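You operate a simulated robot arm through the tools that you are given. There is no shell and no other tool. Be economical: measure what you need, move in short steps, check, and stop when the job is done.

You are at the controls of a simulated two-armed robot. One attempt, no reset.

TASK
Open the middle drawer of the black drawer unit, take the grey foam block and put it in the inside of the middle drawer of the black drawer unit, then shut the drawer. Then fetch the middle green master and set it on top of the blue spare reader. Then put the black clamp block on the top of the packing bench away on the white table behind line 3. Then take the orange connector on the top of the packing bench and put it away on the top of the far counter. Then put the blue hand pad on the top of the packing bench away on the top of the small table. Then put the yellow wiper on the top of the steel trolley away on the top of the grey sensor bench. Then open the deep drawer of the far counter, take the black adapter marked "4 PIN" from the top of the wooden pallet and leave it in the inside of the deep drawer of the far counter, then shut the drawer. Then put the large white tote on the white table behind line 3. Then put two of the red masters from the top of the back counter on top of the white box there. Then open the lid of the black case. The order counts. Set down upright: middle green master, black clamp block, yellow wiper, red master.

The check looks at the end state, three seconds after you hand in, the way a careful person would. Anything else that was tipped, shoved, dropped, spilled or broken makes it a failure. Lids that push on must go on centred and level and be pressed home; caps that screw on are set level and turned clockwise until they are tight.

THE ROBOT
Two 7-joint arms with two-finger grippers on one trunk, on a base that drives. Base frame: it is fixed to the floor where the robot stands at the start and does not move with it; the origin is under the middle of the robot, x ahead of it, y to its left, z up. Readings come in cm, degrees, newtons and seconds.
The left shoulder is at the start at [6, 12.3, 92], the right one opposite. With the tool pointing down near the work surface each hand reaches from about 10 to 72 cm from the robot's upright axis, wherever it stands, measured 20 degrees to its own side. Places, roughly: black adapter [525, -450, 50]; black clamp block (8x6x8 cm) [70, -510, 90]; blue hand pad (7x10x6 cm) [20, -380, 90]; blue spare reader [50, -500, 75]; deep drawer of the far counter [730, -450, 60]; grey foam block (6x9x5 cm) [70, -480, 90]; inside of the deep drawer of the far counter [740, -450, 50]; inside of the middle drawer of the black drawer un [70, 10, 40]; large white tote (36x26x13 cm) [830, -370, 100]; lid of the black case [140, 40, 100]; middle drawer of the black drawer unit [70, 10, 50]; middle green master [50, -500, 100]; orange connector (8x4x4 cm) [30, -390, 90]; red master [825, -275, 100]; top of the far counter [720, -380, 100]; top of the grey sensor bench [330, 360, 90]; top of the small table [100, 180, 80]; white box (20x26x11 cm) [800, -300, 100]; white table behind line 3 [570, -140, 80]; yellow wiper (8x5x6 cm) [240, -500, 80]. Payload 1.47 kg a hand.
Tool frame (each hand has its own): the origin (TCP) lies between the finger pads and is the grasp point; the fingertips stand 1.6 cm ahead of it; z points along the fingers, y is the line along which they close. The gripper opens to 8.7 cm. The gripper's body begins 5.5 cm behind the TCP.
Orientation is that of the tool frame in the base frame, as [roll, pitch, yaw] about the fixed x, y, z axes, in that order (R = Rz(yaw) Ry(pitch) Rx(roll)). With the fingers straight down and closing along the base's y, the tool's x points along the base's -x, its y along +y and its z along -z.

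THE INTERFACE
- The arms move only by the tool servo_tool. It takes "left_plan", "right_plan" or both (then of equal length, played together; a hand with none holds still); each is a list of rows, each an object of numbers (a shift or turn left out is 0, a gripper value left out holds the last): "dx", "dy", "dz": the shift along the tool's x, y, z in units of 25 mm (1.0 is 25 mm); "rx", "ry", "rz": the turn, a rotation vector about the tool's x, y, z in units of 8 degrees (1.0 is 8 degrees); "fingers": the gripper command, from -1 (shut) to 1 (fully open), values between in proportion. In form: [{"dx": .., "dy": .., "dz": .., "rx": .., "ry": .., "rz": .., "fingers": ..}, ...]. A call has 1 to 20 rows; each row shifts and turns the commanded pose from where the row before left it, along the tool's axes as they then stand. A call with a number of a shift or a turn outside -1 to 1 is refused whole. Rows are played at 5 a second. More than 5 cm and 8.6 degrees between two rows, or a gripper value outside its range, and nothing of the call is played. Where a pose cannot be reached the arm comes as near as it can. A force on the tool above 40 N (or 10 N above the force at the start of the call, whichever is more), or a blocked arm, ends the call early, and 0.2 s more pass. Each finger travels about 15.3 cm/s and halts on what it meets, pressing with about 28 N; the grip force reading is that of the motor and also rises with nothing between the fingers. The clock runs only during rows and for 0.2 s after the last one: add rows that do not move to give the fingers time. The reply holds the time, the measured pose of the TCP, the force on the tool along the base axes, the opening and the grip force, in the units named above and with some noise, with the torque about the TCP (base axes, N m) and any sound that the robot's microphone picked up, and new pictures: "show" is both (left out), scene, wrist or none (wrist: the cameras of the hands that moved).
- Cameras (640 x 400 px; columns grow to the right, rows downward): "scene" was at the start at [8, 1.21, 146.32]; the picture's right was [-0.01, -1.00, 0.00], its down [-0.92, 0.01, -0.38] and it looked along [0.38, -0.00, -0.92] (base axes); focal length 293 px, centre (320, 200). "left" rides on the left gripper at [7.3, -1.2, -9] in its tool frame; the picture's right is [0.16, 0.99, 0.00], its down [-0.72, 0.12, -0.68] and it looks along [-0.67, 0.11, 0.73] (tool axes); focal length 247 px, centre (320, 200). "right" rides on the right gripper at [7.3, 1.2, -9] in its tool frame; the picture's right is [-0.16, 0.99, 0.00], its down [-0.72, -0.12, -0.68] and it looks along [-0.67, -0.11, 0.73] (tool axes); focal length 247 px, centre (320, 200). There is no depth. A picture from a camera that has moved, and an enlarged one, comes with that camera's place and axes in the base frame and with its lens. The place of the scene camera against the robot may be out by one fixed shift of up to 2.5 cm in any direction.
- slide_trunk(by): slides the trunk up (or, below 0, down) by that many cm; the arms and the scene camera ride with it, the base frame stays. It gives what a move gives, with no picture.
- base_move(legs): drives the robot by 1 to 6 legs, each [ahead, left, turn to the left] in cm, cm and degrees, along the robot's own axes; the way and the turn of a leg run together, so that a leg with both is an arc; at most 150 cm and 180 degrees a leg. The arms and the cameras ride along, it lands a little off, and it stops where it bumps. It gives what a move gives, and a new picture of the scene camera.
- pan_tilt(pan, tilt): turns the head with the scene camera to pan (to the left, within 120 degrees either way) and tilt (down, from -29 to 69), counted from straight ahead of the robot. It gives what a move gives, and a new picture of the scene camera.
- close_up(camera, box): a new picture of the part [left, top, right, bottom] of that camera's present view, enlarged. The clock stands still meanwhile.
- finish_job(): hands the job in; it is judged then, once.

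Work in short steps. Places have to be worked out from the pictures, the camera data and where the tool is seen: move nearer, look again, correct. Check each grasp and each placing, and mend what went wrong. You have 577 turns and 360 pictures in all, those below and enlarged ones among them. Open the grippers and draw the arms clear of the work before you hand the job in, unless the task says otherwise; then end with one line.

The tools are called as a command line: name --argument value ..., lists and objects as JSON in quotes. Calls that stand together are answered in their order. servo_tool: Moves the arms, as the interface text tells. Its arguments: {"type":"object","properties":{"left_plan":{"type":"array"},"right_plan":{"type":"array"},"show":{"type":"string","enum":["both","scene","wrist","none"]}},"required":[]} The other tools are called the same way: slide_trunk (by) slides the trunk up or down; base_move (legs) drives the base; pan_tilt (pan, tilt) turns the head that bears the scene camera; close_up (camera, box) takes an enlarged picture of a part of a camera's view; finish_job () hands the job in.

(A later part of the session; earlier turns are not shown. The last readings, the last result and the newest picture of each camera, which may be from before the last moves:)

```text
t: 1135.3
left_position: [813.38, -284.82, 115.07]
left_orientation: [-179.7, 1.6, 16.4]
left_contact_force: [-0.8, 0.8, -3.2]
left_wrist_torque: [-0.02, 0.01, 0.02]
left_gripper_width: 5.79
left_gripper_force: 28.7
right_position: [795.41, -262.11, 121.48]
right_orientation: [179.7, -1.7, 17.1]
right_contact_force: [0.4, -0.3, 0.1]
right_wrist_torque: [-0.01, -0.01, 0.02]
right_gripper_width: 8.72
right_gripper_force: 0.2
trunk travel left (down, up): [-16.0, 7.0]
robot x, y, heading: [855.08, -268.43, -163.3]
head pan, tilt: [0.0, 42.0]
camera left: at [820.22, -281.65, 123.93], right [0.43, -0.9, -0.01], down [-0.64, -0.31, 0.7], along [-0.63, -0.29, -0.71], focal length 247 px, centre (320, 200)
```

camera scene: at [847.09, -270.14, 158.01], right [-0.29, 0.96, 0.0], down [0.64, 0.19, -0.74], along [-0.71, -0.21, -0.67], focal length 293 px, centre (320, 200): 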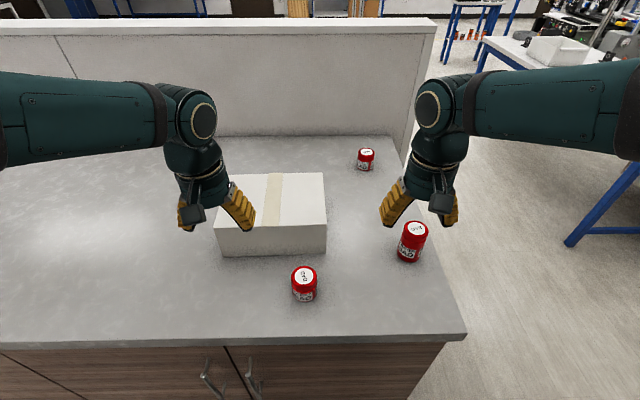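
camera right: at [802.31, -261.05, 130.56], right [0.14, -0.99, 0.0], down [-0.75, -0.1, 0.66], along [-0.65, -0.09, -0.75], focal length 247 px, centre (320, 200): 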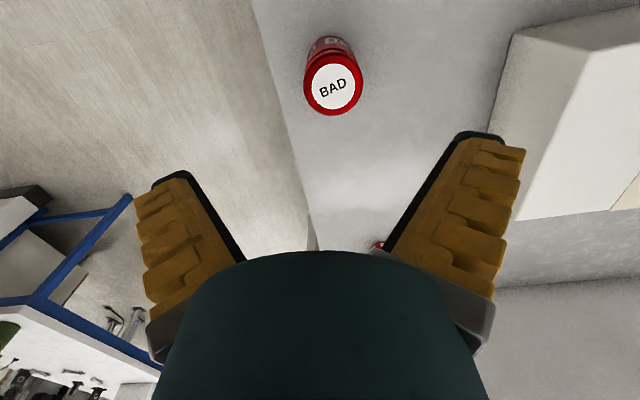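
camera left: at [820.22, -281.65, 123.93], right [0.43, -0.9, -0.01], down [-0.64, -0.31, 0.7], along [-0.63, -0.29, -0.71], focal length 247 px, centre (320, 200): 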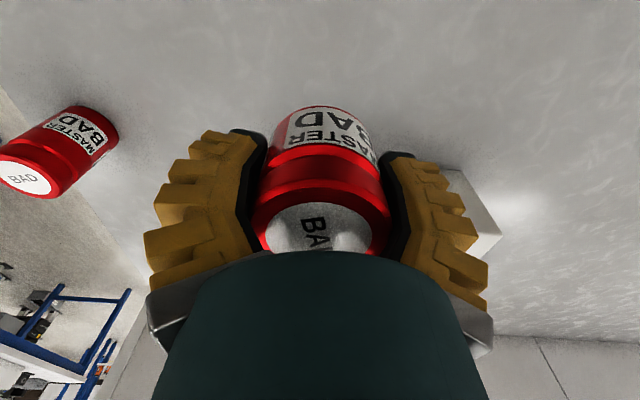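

Held. I raise and carry it over the left part of the white box.

servo_tool --left_plan '[{"dz": -1}, {"dz": -1}, {"dx": -0.928, "dy": 0.667}, {"dx": -0.928, "dy": 0.667}, {"dx": -0.928, "dy": 0.667}, {"dx": -0.928, "dy": 0.667}, {"dx": -0.928, "dy": 0.667}, {"dx": -0.928, "dy": 0.667}, {"dx": -0.928, "dy": 0.667}, {"dx": -0.928, "dy": 0.667}, {"dx": -0.928, "dy": 0.667}]' --show "both"

```text
t: 1137.8
left_position: [797.64, -305.25, 120.52]
left_orientation: [-179.7, 1.5, 16.4]
left_contact_force: [0.0, -0.4, -2.4]
left_wrist_torque: [0.02, 0.0, 0.01]
left_gripper_width: 5.73
left_gripper_force: 28.2
right_position: [795.27, -262.14, 121.35]
right_orientation: [179.9, -1.7, 17.1]
right_contact_force: [-0.1, -0.9, -0.7]
right_wrist_torque: [-0.01, -0.01, 0.01]
right_gripper_width: 8.69
right_gripper_force: 0.0
trunk travel left (down, up): [-16.0, 7.0]
robot x, y, heading: [854.86, -268.69, -163.4]
head pan, tilt: [0.0, 42.0]
camera scene: at [847.05, -270.19, 158.01], right [-0.29, 0.96, 0.0], down [0.64, 0.19, -0.74], along [-0.71, -0.21, -0.67], focal length 293 px, centre (320, 200)
camera left: at [804.44, -302.06, 129.27], right [0.43, -0.9, -0.01], down [-0.64, -0.31, 0.7], along [-0.63, -0.29, -0.72], focal length 247 px, centre (320, 200)
```

scene: 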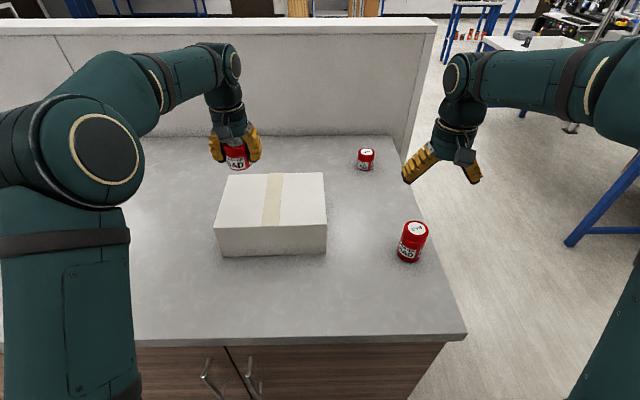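
left: 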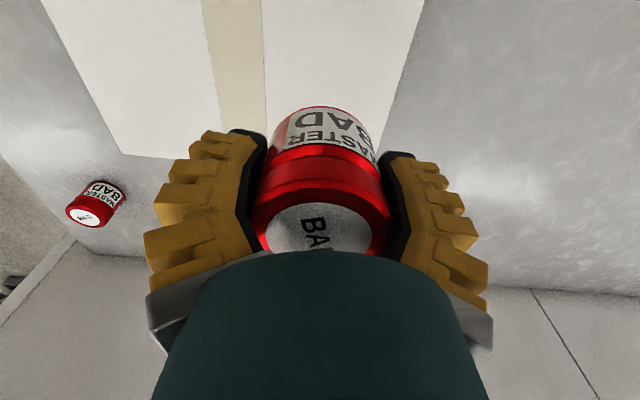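

Well inside the box top. I lower to just above and then in tiny steps.

servo_tool --left_plan '[{"dz": 1}, {"dz": 1}, {"dz": 1}, {"dz": 0.4}, {"dz": 0.1}, {"dz": 0.1}, {"dz": 0.1}, {"dz": 0}]' --show "none"

```text
t: 1139.5
left_position: [797.32, -305.16, 111.41]
left_orientation: [-179.7, 1.6, 16.4]
left_contact_force: [0.0, 0.9, -3.3]
left_wrist_torque: [-0.02, 0.0, 0.0]
left_gripper_width: 5.74
left_gripper_force: 27.9
right_position: [795.36, -261.94, 121.32]
right_orientation: [179.8, -1.7, 17.1]
right_contact_force: [0.1, -0.2, 0.1]
right_wrist_torque: [0.01, 0.0, 0.01]
right_gripper_width: 8.67
right_gripper_force: 0.0
trunk travel left (down, up): [-16.0, 7.0]
robot x, y, heading: [854.76, -268.2, -163.4]
head pan, tilt: [0.0, 42.0]
```

servo_tool --left_plan '[{"dz": 0.1}, {"dz": 0.1}, {"dz": 0.1}, {"dz": 0}]' --show "none"

```text
t: 1140.5
left_position: [797.27, -305.36, 110.88]
left_orientation: [-179.6, 1.9, 16.5]
left_contact_force: [-6.1, -3.6, 26.9]
left_wrist_torque: [0.31, -0.47, 0.04]
left_gripper_width: 5.77
left_gripper_force: 28.2
right_position: [795.5, -261.87, 121.67]
right_orientation: [179.7, -1.5, 17.1]
right_contact_force: [0.4, -0.1, 0.3]
right_wrist_torque: [-0.01, -0.01, -0.01]
right_gripper_width: 8.7
right_gripper_force: 0.0
trunk travel left (down, up): [-16.0, 7.0]
robot x, y, heading: [854.57, -268.44, -163.3]
head pan, tilt: [0.0, 42.0]
```

On the box. I ease off, open gently and lift clear.

servo_tool --left_plan '[{"dz": -0.08}, {"fingers": 0.45}, {"fingers": 0.7}, {"fingers": 1}, {"fingers": 1}, {"dz": -0.5}, {"dz": -1}, {"dz": -1}, {"dz": -1}, {"dz": -1}, {"dx": 1, "dy": 1}, {"dx": 1, "dy": 1}, {"dx": 1, "dy": 1}, {"dx": 1, "dy": 1}]' --show "scene"

```text
t: 1143.5
left_position: [810.11, -311.89, 121.73]
left_orientation: [-179.6, 1.6, 16.4]
left_contact_force: [0.5, 0.3, -0.3]
left_wrist_torque: [-0.01, 0.01, 0.0]
left_gripper_width: 8.67
left_gripper_force: 0.0
right_position: [795.49, -262.08, 121.61]
right_orientation: [179.7, -1.5, 17.1]
right_contact_force: [-0.5, -0.8, -0.7]
right_wrist_torque: [-0.03, 0.0, 0.04]
right_gripper_width: 8.69
right_gripper_force: 0.0
trunk travel left (down, up): [-16.0, 7.0]
robot x, y, heading: [854.84, -268.58, -163.1]
head pan, tilt: [0.0, 42.0]
camera scene: at [847.28, -270.14, 158.03], right [-0.29, 0.96, 0.0], down [0.64, 0.19, -0.74], along [-0.71, -0.21, -0.67], focal length 293 px, centre (320, 200)
```

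scene: 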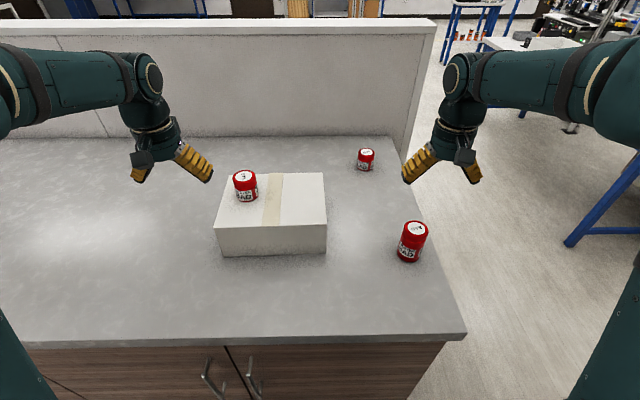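

First can stands on the box. Now the right hand: descend on the tall can and grip.

servo_tool --right_plan '[{"dx": 0.2, "dy": 0.45}, {"dz": 1}, {"dz": 1}, {"dz": 1}, {"dz": 1}, {"dz": 1}, {"dz": 1}, {"dz": 1}, {"dz": 0.8}, {"fingers": -1}, {"fingers": -1}, {"fingers": -1}, {"fingers": -1}, {"dz": -1}, {"dz": -1}, {"dz": -1}, {"dz": -1}, {"dz": -1}, {"dz": -1}, {"dz": -1}, {"dz": -1}]' --show "none"

```text
refused: the rows must be a list of 1 to 20 entries
```

servo_tool --right_plan '[{"dx": 0.2, "dy": 0.45}, {"dz": 1}, {"dz": 1}, {"dz": 1}, {"dz": 1}, {"dz": 1}, {"dz": 1}, {"dz": 1}, {"dz": 0.8}, {"fingers": -1}, {"fingers": -1}, {"fingers": -1}, {"fingers": -1}, {"dz": -1}, {"dz": -1}, {"dz": -1}, {"dz": -1}, {"dz": -1}, {"dz": -1}, {"dz": -1}]' --show "wrist"

```text
t: 1145.8
left_position: [810.17, -311.85, 121.73]
left_orientation: [-179.6, 1.5, 16.4]
left_contact_force: [-0.1, 0.6, 0.3]
left_wrist_torque: [-0.02, -0.01, 0.03]
left_gripper_width: 8.7
left_gripper_force: 0.0
right_position: [796.57, -262.82, 102.66]
right_orientation: [179.8, -0.8, 17.0]
right_contact_force: [4.1, 2.1, 15.6]
right_wrist_torque: [0.34, -0.16, -0.13]
right_gripper_width: 6.08
right_gripper_force: 28.3
trunk travel left (down, up): [-16.0, 7.0]
robot x, y, heading: [854.89, -268.73, -163.4]
head pan, tilt: [0.0, 42.0]
stopped in row 11 (right hand): the force on the tool passed its limit at 42 N (the readings are from after the stop); the commanded pose is now the measured one
camera right: at [803.79, -261.89, 111.7], right [0.14, -0.99, 0.0], down [-0.74, -0.1, 0.67], along [-0.66, -0.09, -0.74], focal length 247 px, centre (320, 200)
```

right: 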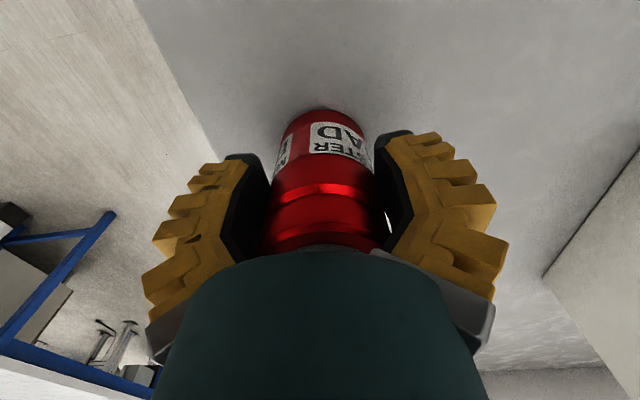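

The palm touched the can's top lightly while closing; the grip is on (6.1 cm). I settle the grip and lift.

servo_tool --right_plan '[{"fingers": -1}, {"fingers": -1}, {"dz": -0.4}, {"dz": -1}, {"dz": -1}, {"dz": -1}, {"dz": -1}, {"dz": -1}, {"dz": -1}, {"dz": -1}, {"dz": -1}]' --show "wrist"

```text
t: 1148.2
left_position: [809.98, -311.88, 121.71]
left_orientation: [-179.7, 1.6, 16.4]
left_contact_force: [0.1, -0.5, 0.2]
left_wrist_torque: [0.01, -0.04, 0.01]
left_gripper_width: 8.68
left_gripper_force: 0.1
right_position: [796.05, -262.8, 123.39]
right_orientation: [179.8, -1.0, 17.0]
right_contact_force: [-1.0, 0.1, -3.3]
right_wrist_torque: [-0.01, -0.03, -0.02]
right_gripper_width: 5.55
right_gripper_force: 27.6
trunk travel left (down, up): [-16.0, 7.0]
robot x, y, heading: [855.22, -268.64, -163.6]
head pan, tilt: [0.0, 42.0]
camera right: at [803.25, -261.85, 132.56], right [0.14, -0.99, 0.0], down [-0.74, -0.1, 0.67], along [-0.66, -0.09, -0.75], focal length 247 px, centre (320, 200)
```

right: 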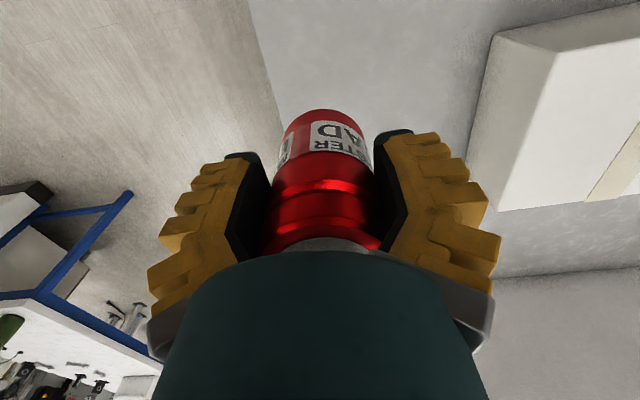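

Held. I carry it over the right part of the box.

servo_tool --right_plan '[{"dx": -0.39, "dy": 0.98}, {"dx": -0.39, "dy": 0.98}, {"dx": -0.39, "dy": 0.98}, {"dx": -0.39, "dy": 0.98}, {"dx": -0.39, "dy": 0.98}, {"dx": -0.39, "dy": 0.98}, {"dx": -0.39, "dy": 0.98}, {"dx": -0.39, "dy": 0.98}, {"dx": -0.39, "dy": 0.98}, {"dx": -0.39, "dy": 0.98}, {"dx": -0.39, "dy": 0.98}]' --show "both"

```text
t: 1150.6
left_position: [809.95, -312.02, 121.51]
left_orientation: [-179.5, 1.5, 16.5]
left_contact_force: [-0.1, -0.4, 0.1]
left_wrist_torque: [0.03, 0.03, 0.01]
left_gripper_width: 8.69
left_gripper_force: 0.0
right_position: [793.66, -291.79, 123.3]
right_orientation: [179.9, -1.0, 17.0]
right_contact_force: [0.7, -0.4, -3.4]
right_wrist_torque: [0.05, -0.06, 0.01]
right_gripper_width: 5.58
right_gripper_force: 27.7
trunk travel left (down, up): [-16.0, 7.0]
robot x, y, heading: [854.93, -268.73, -163.4]
head pan, tilt: [0.0, 42.0]
camera scene: at [847.09, -270.26, 158.01], right [-0.29, 0.96, 0.0], down [0.64, 0.19, -0.74], along [-0.71, -0.21, -0.67], focal length 293 px, centre (320, 200)
camera right: at [800.84, -290.95, 132.37], right [0.14, -0.99, 0.0], down [-0.74, -0.1, 0.67], along [-0.66, -0.09, -0.74], focal length 247 px, centre (320, 200)
```

scene: 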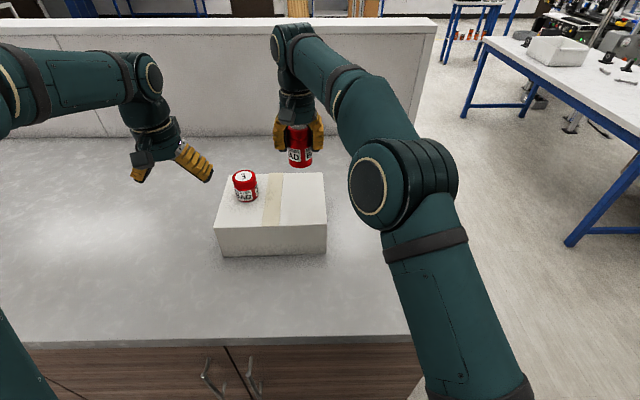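
right: 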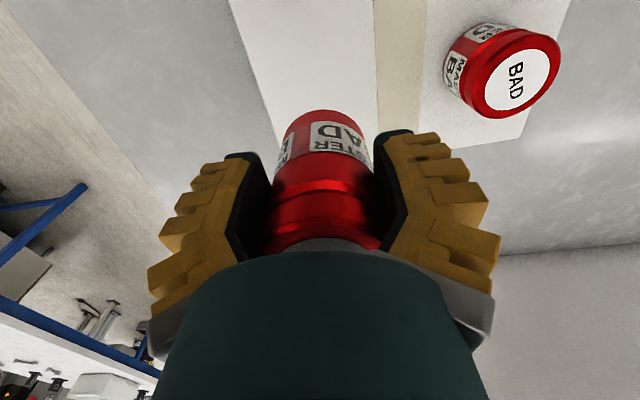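

Inside the box top with 2.5+ cm margin; I shift 1 cm inward and lower.

servo_tool --right_plan '[{"dy": 0.35}, {"dz": 1}, {"dz": 1}, {"dz": 1}, {"dz": 0.4}, {"dz": 0.1}, {"dz": 0.1}, {"dz": 0.1}, {"dz": 0}]' --show "none"

```text
t: 1152.6
left_position: [810.07, -311.9, 121.72]
left_orientation: [-179.8, 1.7, 16.4]
left_contact_force: [0.6, -0.2, 1.5]
left_wrist_torque: [-0.04, 0.02, -0.04]
left_gripper_width: 8.7
left_gripper_force: 0.0
right_position: [793.99, -292.44, 114.06]
right_orientation: [179.8, -1.0, 17.0]
right_contact_force: [-0.1, 0.4, -3.6]
right_wrist_torque: [0.0, -0.07, 0.01]
right_gripper_width: 5.59
right_gripper_force: 27.5
trunk travel left (down, up): [-16.0, 7.0]
robot x, y, heading: [854.81, -268.36, -163.3]
head pan, tilt: [0.0, 42.0]
```

servo_tool --right_plan '[{"dz": 0.1}, {"dz": 0.1}, {"dz": 0.1}, {"dz": 0.1}, {"dz": 0}]' --show "none"

```text
t: 1153.6
left_position: [810.03, -311.89, 121.61]
left_orientation: [-179.6, 1.6, 16.4]
left_contact_force: [0.2, -0.4, 0.1]
left_wrist_torque: [-0.01, -0.02, 0.01]
left_gripper_width: 8.68
left_gripper_force: 0.0
right_position: [794.13, -292.57, 113.84]
right_orientation: [179.4, -0.2, 17.0]
right_contact_force: [6.1, 3.7, 11.7]
right_wrist_torque: [0.46, -0.38, -0.04]
right_gripper_width: 5.68
right_gripper_force: 28.1
trunk travel left (down, up): [-16.0, 7.0]
robot x, y, heading: [854.61, -268.69, -163.6]
head pan, tilt: [0.0, 42.0]
stopped in row 4 (right hand): the force on the tool passed its limit at 43 N (the readings are from after the stop); the commanded pose is now the measured one
```

On the box. Ease off, open gently, lift clear.

servo_tool --right_plan '[{"dz": -0.05}, {"fingers": 0.4}, {"fingers": 0.6}, {"fingers": 0.8}, {"fingers": 0.8}, {"dz": -0.5}, {"dz": -1}, {"dz": -1}, {"dz": -1}, {"dz": -1}, {"dz": -1}, {"dx": 1, "dy": -1}, {"dx": 1, "dy": -1}, {"dx": 1, "dy": -1}, {"dx": 1, "dy": -1}]' --show "scene"

close_up --camera "scene" --box '[180, 130, 400, 280]'

```text
t: 1156.8
left_position: [810.14, -311.72, 121.75]
left_orientation: [-179.7, 1.5, 16.3]
left_contact_force: [0.2, 0.9, 0.4]
left_wrist_torque: [0.01, 0.0, 0.03]
left_gripper_width: 8.72
left_gripper_force: 0.1
right_position: [801.03, -279.61, 127.29]
right_orientation: [179.4, -0.4, 16.9]
right_contact_force: [-0.1, 1.1, -0.7]
right_wrist_torque: [0.0, -0.01, 0.0]
right_gripper_width: 8.01
right_gripper_force: 0.9
right hand out of reach, approached as far as the arm can: row 11
trunk travel left (down, up): [-16.0, 7.0]
robot x, y, heading: [854.83, -268.91, -163.2]
head pan, tilt: [0.0, 42.0]
camera scene: at [847.21, -270.0, 158.02], right [-0.29, 0.96, 0.0], down [0.64, 0.19, -0.74], along [-0.71, -0.21, -0.67], focal length 293 px, centre (320, 200)
```

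scene: 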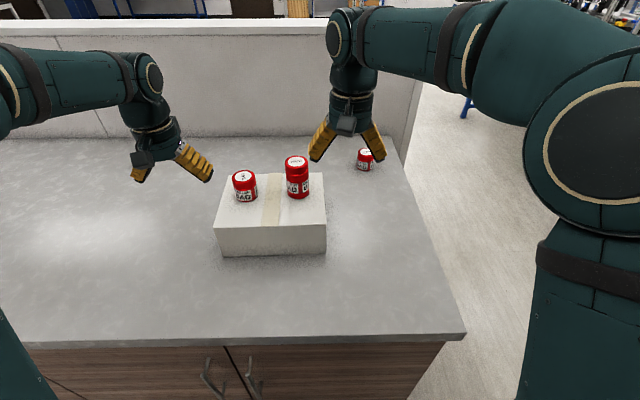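

```text
2.67 times, centred on (290, 205) of scene
camera zoom: at [847.21, -270.0, 158.02], right [-0.29, 0.96, 0.0], down [0.64, 0.19, -0.74], along [-0.71, -0.21, -0.67], focal length 780 px, centre (400, 187)
```

zoom: 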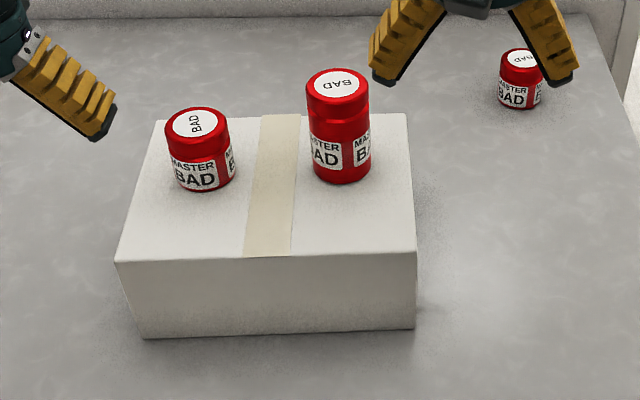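

Both cans stand upright on the box. Last: the black case lid. It sits on the second table of the main bench, best reached from the aisle behind; I start the drive back, keeping this heading.

servo_tool --left_plan '[{"dx": 1}, {"dx": 1}, {"dx": 1}, {"dx": 1}, {"dx": 1}]' --right_plan '[{"dx": 1, "dy": -0.5}, {"dx": 1, "dy": -0.5}, {"dx": 1}, {"dx": 1}, {"dx": 1}]' --show "none"

base_move --legs '[[-36, 0, 0], [0, -102, 0], [149, 0, 0], [149, 0, 0], [126, -8, 0]]'

```text
t: 1158.0
left_position: [822.24, -308.3, 121.26]
left_orientation: [-179.6, 1.6, 16.4]
left_contact_force: [1.9, -0.6, 0.9]
left_wrist_torque: [-0.05, 0.01, -0.02]
left_gripper_width: 8.7
left_gripper_force: 0.2
right_position: [812.36, -273.82, 127.52]
right_orientation: [179.5, -0.2, 17.0]
right_contact_force: [1.2, -0.1, 0.5]
right_wrist_torque: [-0.02, 0.01, -0.01]
right_gripper_width: 8.06
right_gripper_force: 1.8
trunk travel left (down, up): [-16.0, 7.0]
robot x, y, heading: [855.15, -268.12, -163.4]
head pan, tilt: [0.0, 42.0]
```

```text
t: 1189.2
left_position: [420.79, -319.06, 121.38]
left_orientation: [-179.8, 1.6, 17.2]
left_contact_force: [-0.1, 0.8, -1.0]
left_wrist_torque: [-0.01, -0.02, -0.01]
left_gripper_width: 8.7
left_gripper_force: 0.1
right_position: [410.55, -284.6, 127.38]
right_orientation: [179.4, -0.4, 17.8]
right_contact_force: [-0.1, 0.6, 0.5]
right_wrist_torque: [-0.05, -0.04, 0.0]
right_gripper_width: 8.01
right_gripper_force: 1.9
trunk travel left (down, up): [-16.0, 7.0]
robot x, y, heading: [453.4, -279.03, -162.4]
head pan, tilt: [0.0, 42.0]
camera scene: at [445.49, -280.37, 158.02], right [-0.3, 0.95, 0.0], down [0.64, 0.2, -0.74], along [-0.71, -0.22, -0.67], focal length 293 px, centre (320, 200)
```

scene: 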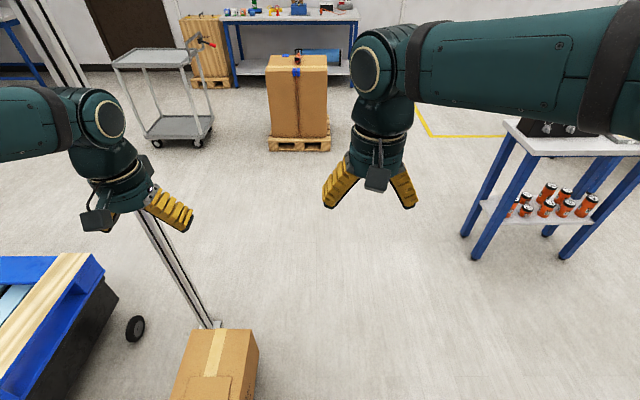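

On course. I keep clear of the pole and continue.

base_move --legs '[[0, -20, -0.6], [115, -4, 0], [120, -22, 0], [118, 0, 0], [0, -60, 0], [40, -110, 0]]'

```text
t: 1223.1
left_position: [-16.7, -225.13, 121.32]
left_orientation: [-179.7, 1.6, 16.4]
left_contact_force: [-1.1, -1.2, -0.5]
left_wrist_torque: [-0.04, -0.02, -0.04]
left_gripper_width: 8.67
left_gripper_force: 0.0
right_position: [-26.45, -190.6, 127.42]
right_orientation: [179.5, -0.4, 16.8]
right_contact_force: [0.0, 0.4, 0.3]
right_wrist_torque: [0.01, -0.04, 0.0]
right_gripper_width: 8.02
right_gripper_force: 1.9
trunk travel left (down, up): [-16.0, 7.0]
robot x, y, heading: [16.31, -185.52, -163.4]
head pan, tilt: [0.0, 42.0]
camera scene: at [8.52, -186.97, 158.02], right [-0.29, 0.96, 0.0], down [0.64, 0.19, -0.74], along [-0.71, -0.21, -0.67], focal length 293 px, centre (320, 200)
```

scene: 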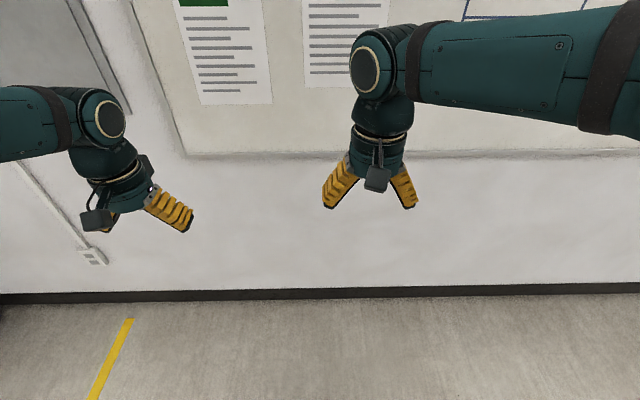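

Next: sidestep along the wall aisle and back up into the aisle behind the benches.

base_move --legs '[[0, -140, 0.4], [0, -140, 0], [0, -130, 0], [-140, 0, 0]]'

pan_tilt --pan 100 --tilt 30

```text
t: 1265.4
left_position: [0.8, 208.07, 121.28]
left_orientation: [-179.7, 1.6, 16.2]
left_contact_force: [0.3, -0.4, 0.4]
left_wrist_torque: [0.0, 0.01, 0.0]
left_gripper_width: 8.73
left_gripper_force: 0.0
right_position: [-8.84, 242.69, 127.49]
right_orientation: [179.5, -0.4, 16.6]
right_contact_force: [-0.4, -0.1, 0.4]
right_wrist_torque: [0.0, 0.02, -0.01]
right_gripper_width: 7.99
right_gripper_force: 1.3
trunk travel left (down, up): [-16.0, 7.0]
robot x, y, heading: [34.01, 247.8, -163.6]
head pan, tilt: [0.0, 42.0]
camera scene: at [26.05, 246.25, 158.02], right [-0.28, 0.96, 0.0], down [0.64, 0.19, -0.74], along [-0.71, -0.21, -0.67], focal length 293 px, centre (320, 200)
```

scene: 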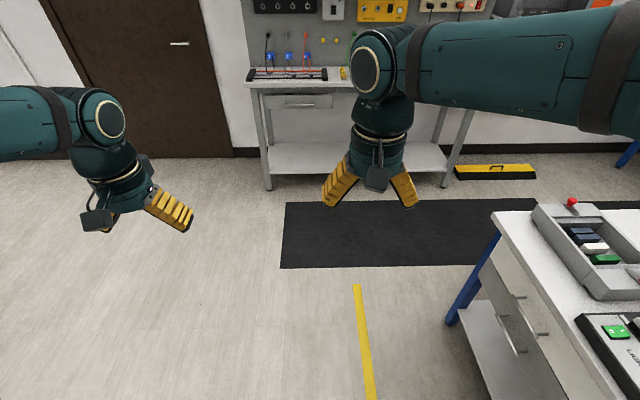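

```text
t: 1267.2
left_position: [0.74, 208.08, 121.25]
left_orientation: [-179.7, 1.5, 16.2]
left_contact_force: [0.2, 0.4, 0.0]
left_wrist_torque: [0.0, -0.02, 0.02]
left_gripper_width: 8.69
left_gripper_force: 0.1
right_position: [-9.01, 242.62, 127.55]
right_orientation: [179.5, -0.4, 16.8]
right_contact_force: [-0.2, -0.2, 0.4]
right_wrist_torque: [-0.03, -0.02, -0.02]
right_gripper_width: 8.01
right_gripper_force: 1.3
trunk travel left (down, up): [-16.0, 7.0]
robot x, y, heading: [33.72, 247.84, -163.5]
head pan, tilt: [100.0, 30.0]
camera scene: at [38.06, 240.5, 159.85], right [-0.9, -0.44, 0.0], down [-0.22, 0.45, -0.87], along [0.38, -0.78, -0.5], focal length 293 px, centre (320, 200)
```

scene: 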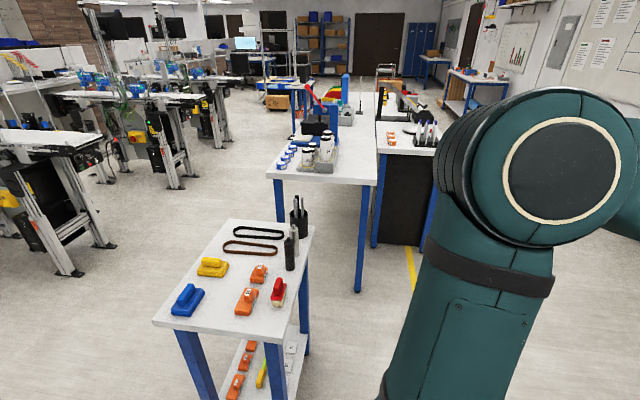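

The aisle between the second table (back edge ≈160) and the lines (≈308) is clear. I back into it and sidestep to the black case.

base_move --legs '[[-130, 0, 0.5], [0, 115, 0], [0, 112, 0]]'

pan_tilt --pan 0 --tilt 35

```text
t: 1293.3
left_position: [193.11, 28.27, 121.29]
left_orientation: [-179.7, 1.6, 17.2]
left_contact_force: [-0.2, -0.3, -0.8]
left_wrist_torque: [0.0, 0.02, -0.01]
left_gripper_width: 8.7
left_gripper_force: 0.1
right_position: [182.85, 62.77, 127.49]
right_orientation: [179.5, -0.3, 17.7]
right_contact_force: [0.5, 0.4, 0.6]
right_wrist_torque: [0.0, 0.01, 0.03]
right_gripper_width: 8.05
right_gripper_force: 1.3
trunk travel left (down, up): [-16.0, 7.0]
robot x, y, heading: [225.37, 68.33, -162.6]
head pan, tilt: [100.0, 30.0]
camera scene: at [229.9, 61.28, 159.85], right [-0.89, -0.46, 0.0], down [-0.23, 0.44, -0.87], along [0.4, -0.77, -0.5], focal length 293 px, centre (320, 200)
```

scene: 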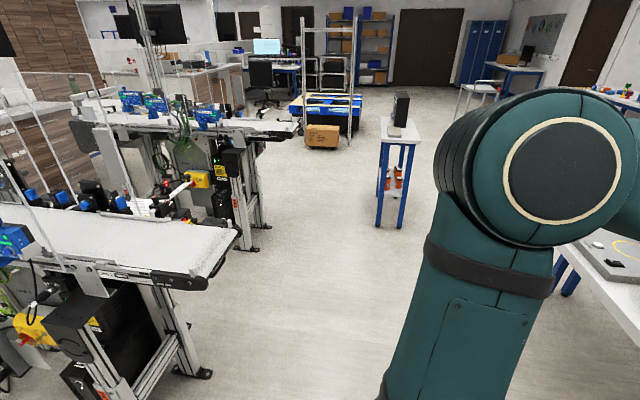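

```text
t: 1295.1
left_position: [193.23, 28.28, 121.3]
left_orientation: [-179.7, 1.6, 17.3]
left_contact_force: [-0.6, -1.1, 0.0]
left_wrist_torque: [0.0, -0.04, 0.04]
left_gripper_width: 8.68
left_gripper_force: 0.0
right_position: [182.91, 62.59, 127.39]
right_orientation: [179.4, -0.4, 17.7]
right_contact_force: [0.2, -0.5, 0.0]
right_wrist_torque: [-0.03, -0.02, -0.02]
right_gripper_width: 8.04
right_gripper_force: 1.2
trunk travel left (down, up): [-16.0, 7.0]
robot x, y, heading: [225.68, 68.66, -162.4]
head pan, tilt: [0.0, 35.0]
camera scene: at [217.34, 66.69, 159.07], right [-0.3, 0.95, 0.0], down [0.55, 0.17, -0.82], along [-0.78, -0.25, -0.57], focal length 293 px, centre (320, 200)
```

scene: 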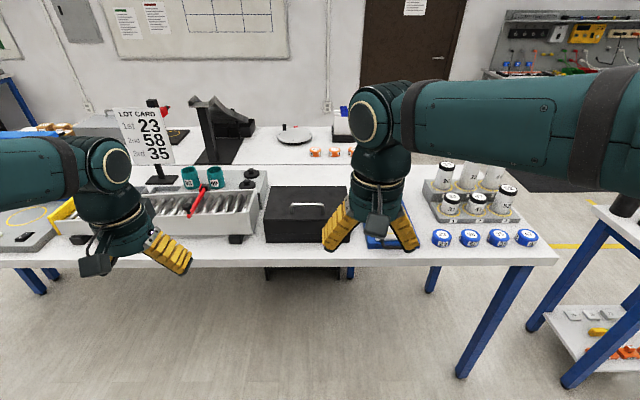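

The black case is ahead. I enlarge it to see the lid, latch and hinge.

close_up --camera "scene" --box '[240, 160, 400, 260]'

```text
4.00 times, centred on (320, 210) of scene
camera zoom: at [217.34, 66.69, 159.07], right [-0.3, 0.95, 0.0], down [0.55, 0.17, -0.82], along [-0.78, -0.25, -0.57], focal length 1170 px, centre (320, 160)
```

zoom: 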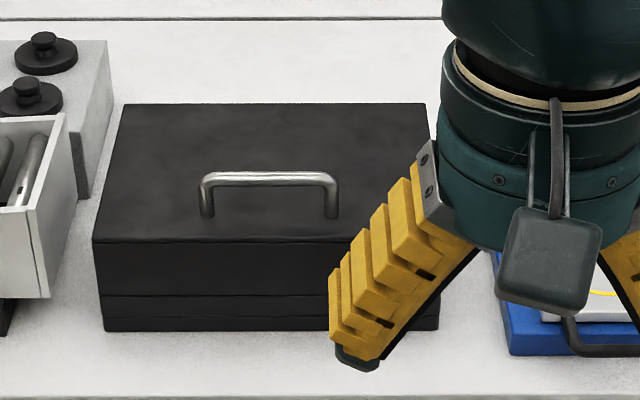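

The handle bar is near this side, so the hinge is on the far side: I'll grip the bar with the left hand pointing forward and swing it up. First I arrange the hands: right one aside, left one in line, lowered.

servo_tool --left_plan '[{"dy": -0.85}, {"dy": -0.85}, {"dy": -0.85}, {"dy": -0.85}, {"dy": -0.85}, {"dy": -0.85}, {"dy": -0.85}, {"dy": -0.85}, {"dz": 1}, {"dz": 1}, {"dz": 1}, {"dz": 1}, {"dz": 1}]' --right_plan '[{"dy": -1}, {"dy": -1}, {"dy": -1}, {"dy": -1}, {"dy": -1}, {"dy": -1}, {"dy": -1}, {"dy": -1}, {"dx": 0.5}, {"dx": 0.5}, {"dz": 0}, {"dz": 0}, {"dz": 0}]' --show "none"

servo_tool --left_plan '[{"rx": 0.577, "ry": -0.577, "rz": -0.577, "fingers": -0.25}, {"rx": 0.577, "ry": -0.577, "rz": -0.577}, {"rx": 0.577, "ry": -0.577, "rz": -0.577}, {"rx": 0.577, "ry": -0.577, "rz": -0.577}, {"rx": 0.577, "ry": -0.577, "rz": -0.577}, {"rx": 0.577, "ry": -0.577, "rz": -0.577}, {"rx": 0.577, "ry": -0.577, "rz": -0.577}, {"rx": 0.577, "ry": -0.577, "rz": -0.577}, {"rx": 0.577, "ry": -0.577, "rz": -0.577}, {"rx": 0.577, "ry": -0.577, "rz": -0.577}, {"rx": 0.577, "ry": -0.577, "rz": -0.577}, {"rx": 0.577, "ry": -0.577, "rz": -0.577}, {"rx": 0.577, "ry": -0.577, "rz": -0.577}, {"rx": 0.577, "ry": -0.577, "rz": -0.577}, {"rx": 0.577, "ry": -0.577, "rz": -0.577}]' --show "none"

base_move --legs '[[0, 0, -0.6], [22, -8, 0]]'

servo_tool --left_plan '[{"dz": 0}]' --show "wrist"

```text
t: 1297.9
left_position: [187.66, 44.41, 108.84]
left_orientation: [-179.7, 1.6, 17.2]
left_contact_force: [-0.5, -0.4, 0.5]
left_wrist_torque: [0.01, -0.01, 0.01]
left_gripper_width: 8.69
left_gripper_force: 0.0
right_position: [179.08, 82.58, 127.37]
right_orientation: [179.5, -0.4, 17.7]
right_contact_force: [0.1, -1.7, 1.8]
right_wrist_torque: [-0.02, 0.0, -0.01]
right_gripper_width: 8.03
right_gripper_force: 1.2
trunk travel left (down, up): [-16.0, 7.0]
robot x, y, heading: [225.41, 68.67, -162.6]
head pan, tilt: [0.0, 35.0]
```

```text
t: 1301.1
left_position: [179.64, 42.14, 110.06]
left_orientation: [-88.5, -0.4, 107.3]
left_contact_force: [0.0, 0.5, -0.8]
left_wrist_torque: [-0.04, 0.02, 0.03]
left_gripper_width: 3.87
left_gripper_force: 4.5
left hand out of reach, approached as far as the arm can: row 7, 8, 9, 10, 11, 12
right_position: [179.15, 82.56, 127.36]
right_orientation: [179.5, -0.4, 17.7]
right_contact_force: [0.1, 1.2, -0.1]
right_wrist_torque: [-0.03, -0.02, 0.0]
right_gripper_width: 8.02
right_gripper_force: 0.9
trunk travel left (down, up): [-16.0, 7.0]
robot x, y, heading: [225.59, 68.46, -162.5]
head pan, tilt: [0.0, 35.0]
```

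```text
t: 1303.2
left_position: [156.07, 43.95, 110.07]
left_orientation: [-88.4, -0.4, 106.5]
left_contact_force: [0.0, 0.1, 0.0]
left_wrist_torque: [-0.01, 0.05, 0.02]
left_gripper_width: 3.86
left_gripper_force: 4.1
right_position: [156.04, 84.3, 127.29]
right_orientation: [179.4, -0.4, 17.0]
right_contact_force: [-0.3, -0.6, -0.3]
right_wrist_torque: [-0.02, -0.05, -0.03]
right_gripper_width: 8.03
right_gripper_force: 1.4
trunk travel left (down, up): [-16.0, 7.0]
robot x, y, heading: [202.53, 69.73, -163.3]
head pan, tilt: [0.0, 35.0]
camera scene: at [193.92, 68.14, 159.06], right [-0.29, 0.96, 0.0], down [0.55, 0.16, -0.82], along [-0.78, -0.24, -0.57], focal length 293 px, centre (320, 200)
```

scene: 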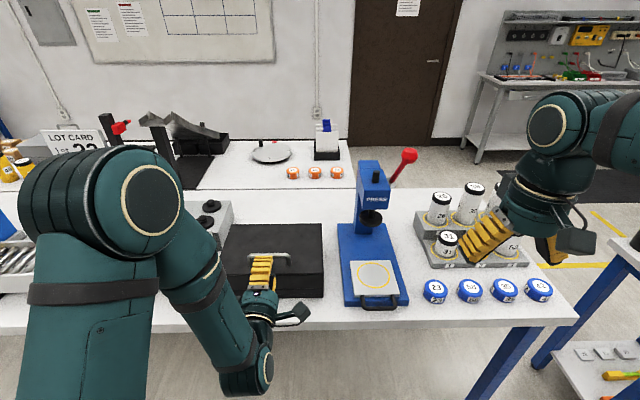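

```text
t: 1303.6
left_position: [156.18, 43.91, 110.11]
left_orientation: [-88.4, -0.3, 106.6]
left_contact_force: [-0.2, -0.4, -0.5]
left_wrist_torque: [0.01, 0.0, 0.0]
left_gripper_width: 3.88
left_gripper_force: 4.1
right_position: [156.01, 84.31, 127.37]
right_orientation: [179.5, -0.3, 17.0]
right_contact_force: [-0.2, -0.4, 0.9]
right_wrist_torque: [0.02, -0.02, -0.01]
right_gripper_width: 8.03
right_gripper_force: 1.5
trunk travel left (down, up): [-16.0, 7.0]
robot x, y, heading: [202.13, 69.65, -163.5]
head pan, tilt: [0.0, 35.0]
camera left: at [162.76, 53.42, 111.13], right [-0.07, 0.15, -0.99], down [0.85, -0.5, -0.14], along [-0.51, -0.85, -0.09], focal length 247 px, centre (320, 200)
```

left: 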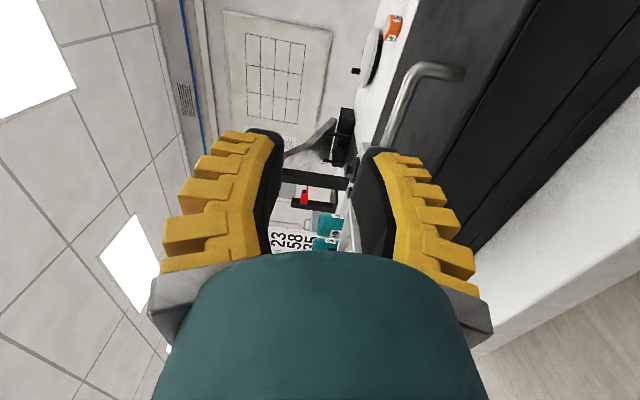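

Bar estimated at A≈149.5, z≈103; the hand is in line at z 110. I lower 7 cm and look.

servo_tool --left_plan '[{"dy": 1}, {"dy": 1}, {"dy": 0.8}]' --right_plan '[{"dx": 1}, {"dx": 1}, {"dx": 1}]' --show "both"

```text
t: 1304.4
left_position: [156.01, 43.78, 102.96]
left_orientation: [-88.3, -0.3, 106.4]
left_contact_force: [0.3, -0.1, 0.7]
left_wrist_torque: [-0.03, -0.02, 0.01]
left_gripper_width: 3.84
left_gripper_force: 4.4
right_position: [163.35, 86.55, 127.32]
right_orientation: [179.6, -0.3, 17.1]
right_contact_force: [-0.4, 1.0, 0.6]
right_wrist_torque: [0.02, -0.05, -0.01]
right_gripper_width: 8.05
right_gripper_force: 1.7
trunk travel left (down, up): [-16.0, 7.0]
robot x, y, heading: [202.07, 69.36, -163.3]
head pan, tilt: [0.0, 35.0]
camera scene: at [194.12, 68.13, 159.08], right [-0.29, 0.96, 0.0], down [0.55, 0.17, -0.82], along [-0.78, -0.24, -0.57], focal length 293 px, centre (320, 200)
camera right: at [170.58, 87.5, 136.43], right [0.14, -0.99, 0.01], down [-0.73, -0.1, 0.67], along [-0.67, -0.1, -0.74], focal length 247 px, centre (320, 200)
camera left: at [162.57, 53.38, 104.07], right [-0.07, 0.15, -0.99], down [0.85, -0.5, -0.14], along [-0.51, -0.85, -0.09], focal length 247 px, centre (320, 200)
```

scene: 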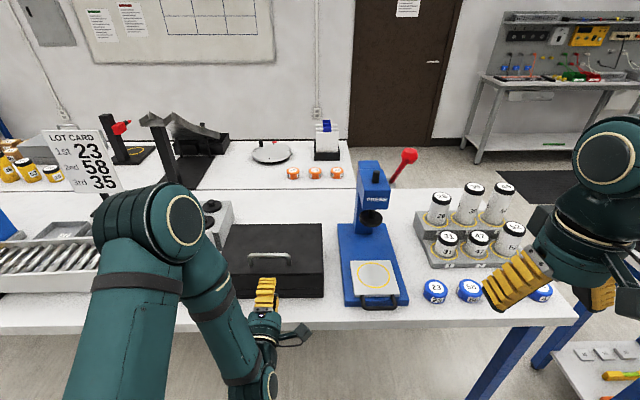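
right: 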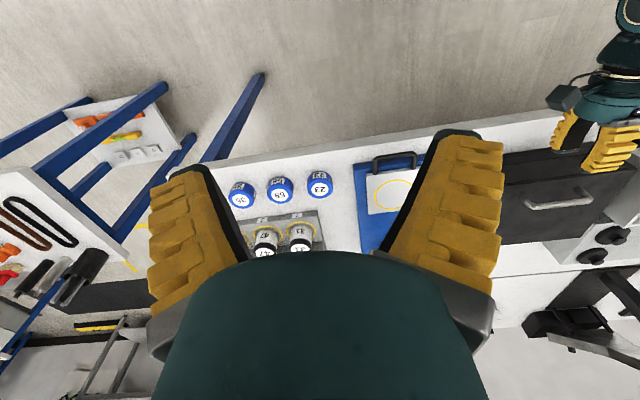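
left: 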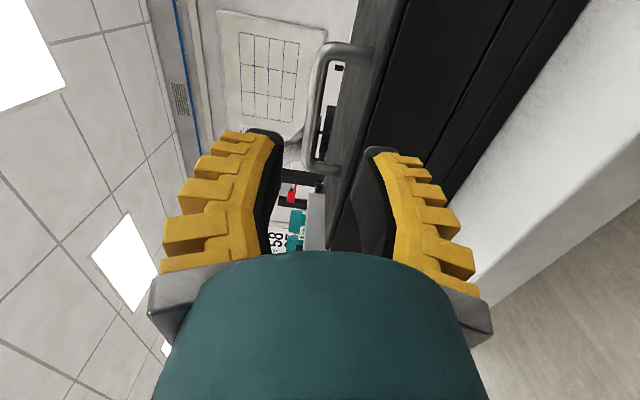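

Bar at z≈103.9 spanning B 0–11; lid top ≈100. I centre, raise 1 cm, and drive 12 cm ahead so the bar enters the jaws.

servo_tool --left_plan '[{"dx": -0.8, "dy": -0.35}]' --show "none"

base_move --legs '[[11.5, 0, 0]]'

servo_tool --left_plan '[{"dz": 0}]' --show "wrist"

```text
t: 1304.8
left_position: [156.6, 41.88, 104.03]
left_orientation: [-88.4, -0.5, 106.5]
left_contact_force: [-0.7, -0.4, 0.5]
left_wrist_torque: [-0.01, 0.02, -0.01]
left_gripper_width: 3.85
left_gripper_force: 4.3
right_position: [163.41, 86.42, 127.48]
right_orientation: [179.6, -0.3, 17.1]
right_contact_force: [-0.2, -0.1, 0.5]
right_wrist_torque: [0.03, 0.0, -0.02]
right_gripper_width: 8.02
right_gripper_force: 1.2
trunk travel left (down, up): [-16.0, 7.0]
robot x, y, heading: [202.04, 69.51, -163.3]
head pan, tilt: [0.0, 35.0]
```

```text
t: 1305.8
left_position: [150.04, 40.06, 103.87]
left_orientation: [-88.8, -0.3, 106.5]
left_contact_force: [1.0, 1.5, 1.8]
left_wrist_torque: [0.01, -0.03, 0.02]
left_gripper_width: 3.76
left_gripper_force: 4.2
right_position: [156.25, 84.38, 127.38]
right_orientation: [179.5, -0.4, 17.1]
right_contact_force: [0.1, 0.1, -0.6]
right_wrist_torque: [-0.01, 0.01, 0.01]
right_gripper_width: 8.03
right_gripper_force: 1.0
trunk travel left (down, up): [-16.0, 7.0]
robot x, y, heading: [195.43, 67.61, -163.2]
head pan, tilt: [0.0, 35.0]
stopped in leg 1: the force on the tool passed its limit at 84 N (the readings are from after the stop); the commanded pose is now the measured one
camera scene: at [187.11, 66.05, 159.07], right [-0.29, 0.96, 0.0], down [0.55, 0.17, -0.82], along [-0.78, -0.24, -0.57], focal length 293 px, centre (320, 200)
```

scene: 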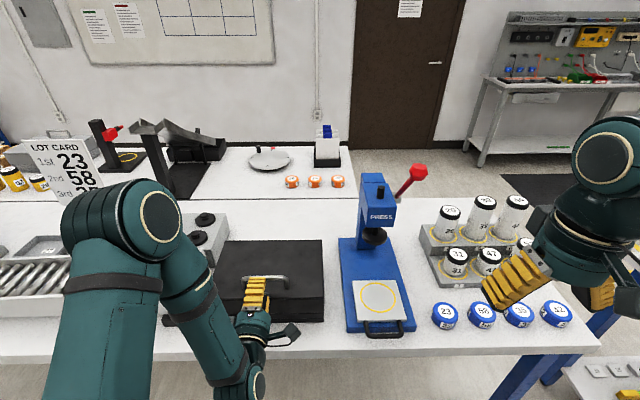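

```text
t: 1306.2
left_position: [150.01, 39.95, 103.94]
left_orientation: [-88.9, -0.3, 106.4]
left_contact_force: [4.5, 1.2, 1.5]
left_wrist_torque: [0.0, -0.16, 0.05]
left_gripper_width: 3.71
left_gripper_force: 4.6
right_position: [156.26, 84.44, 127.28]
right_orientation: [179.6, -0.4, 17.0]
right_contact_force: [0.4, -0.7, -0.1]
right_wrist_torque: [0.0, -0.01, 0.0]
right_gripper_width: 8.05
right_gripper_force: 1.6
trunk travel left (down, up): [-16.0, 7.0]
robot x, y, heading: [194.93, 67.93, -163.4]
head pan, tilt: [0.0, 35.0]
camera left: at [156.58, 49.47, 104.97], right [-0.06, 0.15, -0.99], down [0.86, -0.5, -0.13], along [-0.51, -0.85, -0.1], focal length 247 px, centre (320, 200)
```

left: 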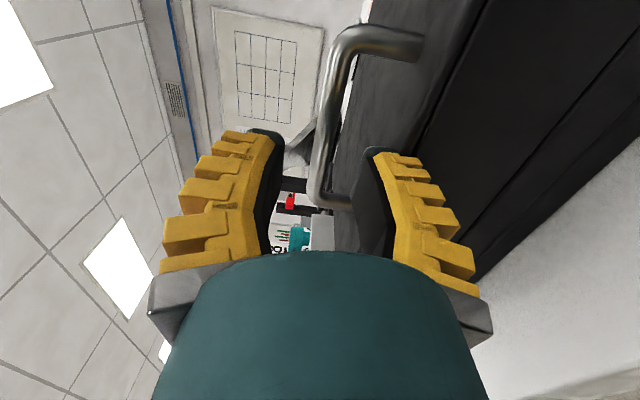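

The hand met something before the bar (probably the lower finger on the lid's front edge). I back 1 cm, raise 1 cm, and advance slowly with the arm.

servo_tool --left_plan '[{"dz": -0.4}, {"dy": -0.4}, {"dz": 0.4}, {"dz": 0.4}, {"dz": 0.4}, {"dz": 0.4}]' --show "wrist"

```text
t: 1307.6
left_position: [147.03, 39.09, 104.87]
left_orientation: [-88.8, -0.3, 106.5]
left_contact_force: [0.0, -0.3, -0.8]
left_wrist_torque: [0.02, -0.04, -0.01]
left_gripper_width: 3.88
left_gripper_force: 4.3
right_position: [156.11, 84.33, 127.37]
right_orientation: [179.6, -0.5, 17.1]
right_contact_force: [-0.3, -0.6, -0.5]
right_wrist_torque: [-0.02, -0.01, 0.01]
right_gripper_width: 8.05
right_gripper_force: 0.6
trunk travel left (down, up): [-16.0, 7.0]
robot x, y, heading: [195.37, 67.89, -163.3]
head pan, tilt: [0.0, 35.0]
camera left: at [153.67, 48.59, 106.0], right [-0.06, 0.15, -0.99], down [0.86, -0.5, -0.13], along [-0.51, -0.85, -0.1], focal length 247 px, centre (320, 200)
```

left: 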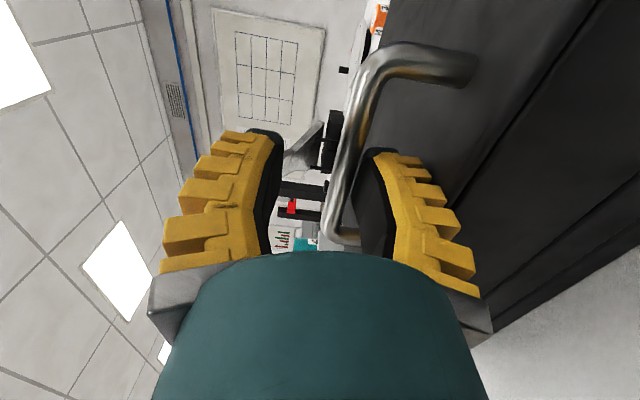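

Now free. I advance 3 cm more.

servo_tool --left_plan '[{"dz": 0.4}, {"dz": 0.4}, {"dz": 0.3}]' --show "wrist"

```text
t: 1308.4
left_position: [144.43, 38.31, 105.03]
left_orientation: [-88.9, -0.3, 106.4]
left_contact_force: [0.0, 0.4, 0.3]
left_wrist_torque: [-0.01, 0.0, 0.01]
left_gripper_width: 3.83
left_gripper_force: 4.2
right_position: [156.15, 84.45, 127.33]
right_orientation: [179.4, -0.4, 17.1]
right_contact_force: [-0.9, -0.3, -0.1]
right_wrist_torque: [-0.02, 0.01, -0.01]
right_gripper_width: 8.01
right_gripper_force: 1.7
trunk travel left (down, up): [-16.0, 7.0]
robot x, y, heading: [194.95, 67.56, -163.3]
head pan, tilt: [0.0, 35.0]
camera left: at [151.03, 47.82, 106.08], right [-0.06, 0.15, -0.99], down [0.86, -0.5, -0.13], along [-0.51, -0.85, -0.1], focal length 247 px, centre (320, 200)
```

left: 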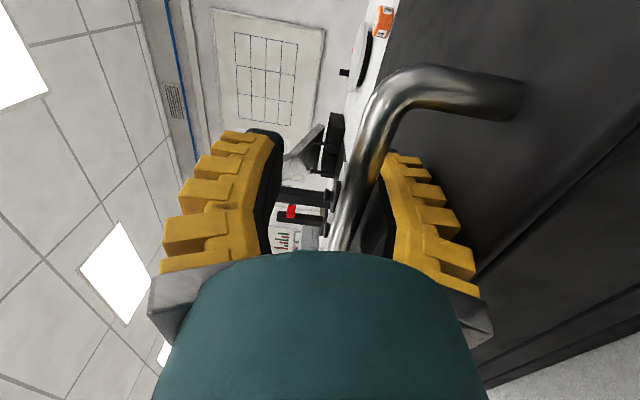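

The bar is between the pads. I close on it.

servo_tool --left_plan '[{"fingers": -1}, {"fingers": -1}, {"fingers": -1}, {"fingers": -1}]' --show "wrist"

```text
t: 1309.4
left_position: [144.37, 38.29, 104.77]
left_orientation: [-89.3, -0.3, 106.5]
left_contact_force: [-7.8, 0.6, -19.9]
left_wrist_torque: [-0.23, -1.91, 0.17]
left_gripper_width: 0.65
left_gripper_force: 27.7
right_position: [156.0, 84.41, 127.26]
right_orientation: [179.5, -0.5, 17.2]
right_contact_force: [0.0, 0.3, 0.2]
right_wrist_torque: [-0.01, -0.02, 0.0]
right_gripper_width: 8.02
right_gripper_force: 1.3
trunk travel left (down, up): [-16.0, 7.0]
robot x, y, heading: [195.05, 67.56, -163.6]
head pan, tilt: [0.0, 35.0]
camera left: at [150.87, 47.77, 105.92], right [-0.06, 0.15, -0.99], down [0.86, -0.5, -0.13], along [-0.51, -0.85, -0.1], focal length 247 px, centre (320, 200)
```

left: 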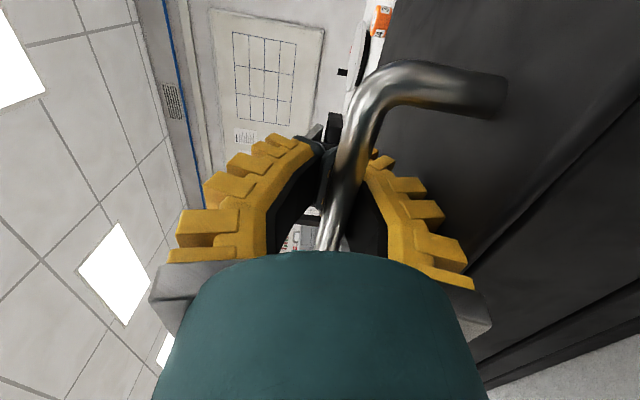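

Bar gripped. I swing it up about the estimated hinge (19 cm further, 11 cm lower): a first 15° in 5° steps.

servo_tool --left_plan '[{"dy": -0.656, "dz": 0.413, "rx": -0.625}, {"dy": -0.656, "dz": 0.413, "rx": -0.625}, {"dy": -0.656, "dz": 0.413, "rx": -0.625}]' --show "scene"

```text
t: 1310.0
left_position: [142.44, 37.64, 107.16]
left_orientation: [-98.9, -0.3, 106.6]
left_contact_force: [-11.0, 1.8, -24.2]
left_wrist_torque: [0.07, -1.49, 0.72]
left_gripper_width: 0.54
left_gripper_force: 28.6
right_position: [155.82, 84.29, 127.17]
right_orientation: [179.5, -0.6, 17.2]
right_contact_force: [0.4, -0.6, 0.1]
right_wrist_torque: [0.0, -0.02, -0.01]
right_gripper_width: 8.02
right_gripper_force: 0.7
trunk travel left (down, up): [-16.0, 7.0]
robot x, y, heading: [195.2, 67.78, -163.5]
head pan, tilt: [0.0, 35.0]
stopped in row 3 (left hand): the force on the tool passed its limit at 44 N (the readings are from after the stop); the commanded pose is now the measured one
camera scene: at [186.56, 65.92, 159.03], right [-0.29, 0.96, 0.0], down [0.55, 0.17, -0.82], along [-0.78, -0.23, -0.58], focal length 293 px, centre (320, 200)
```

scene: 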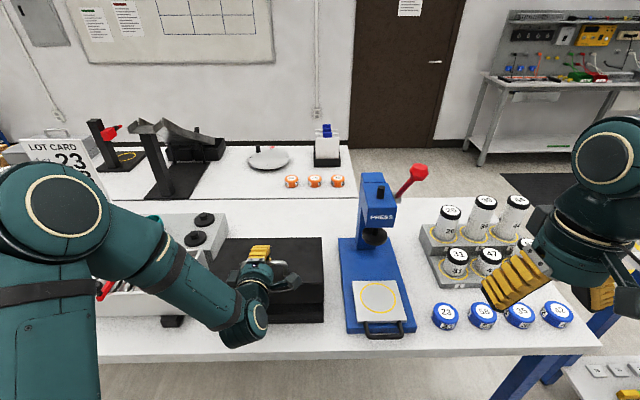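

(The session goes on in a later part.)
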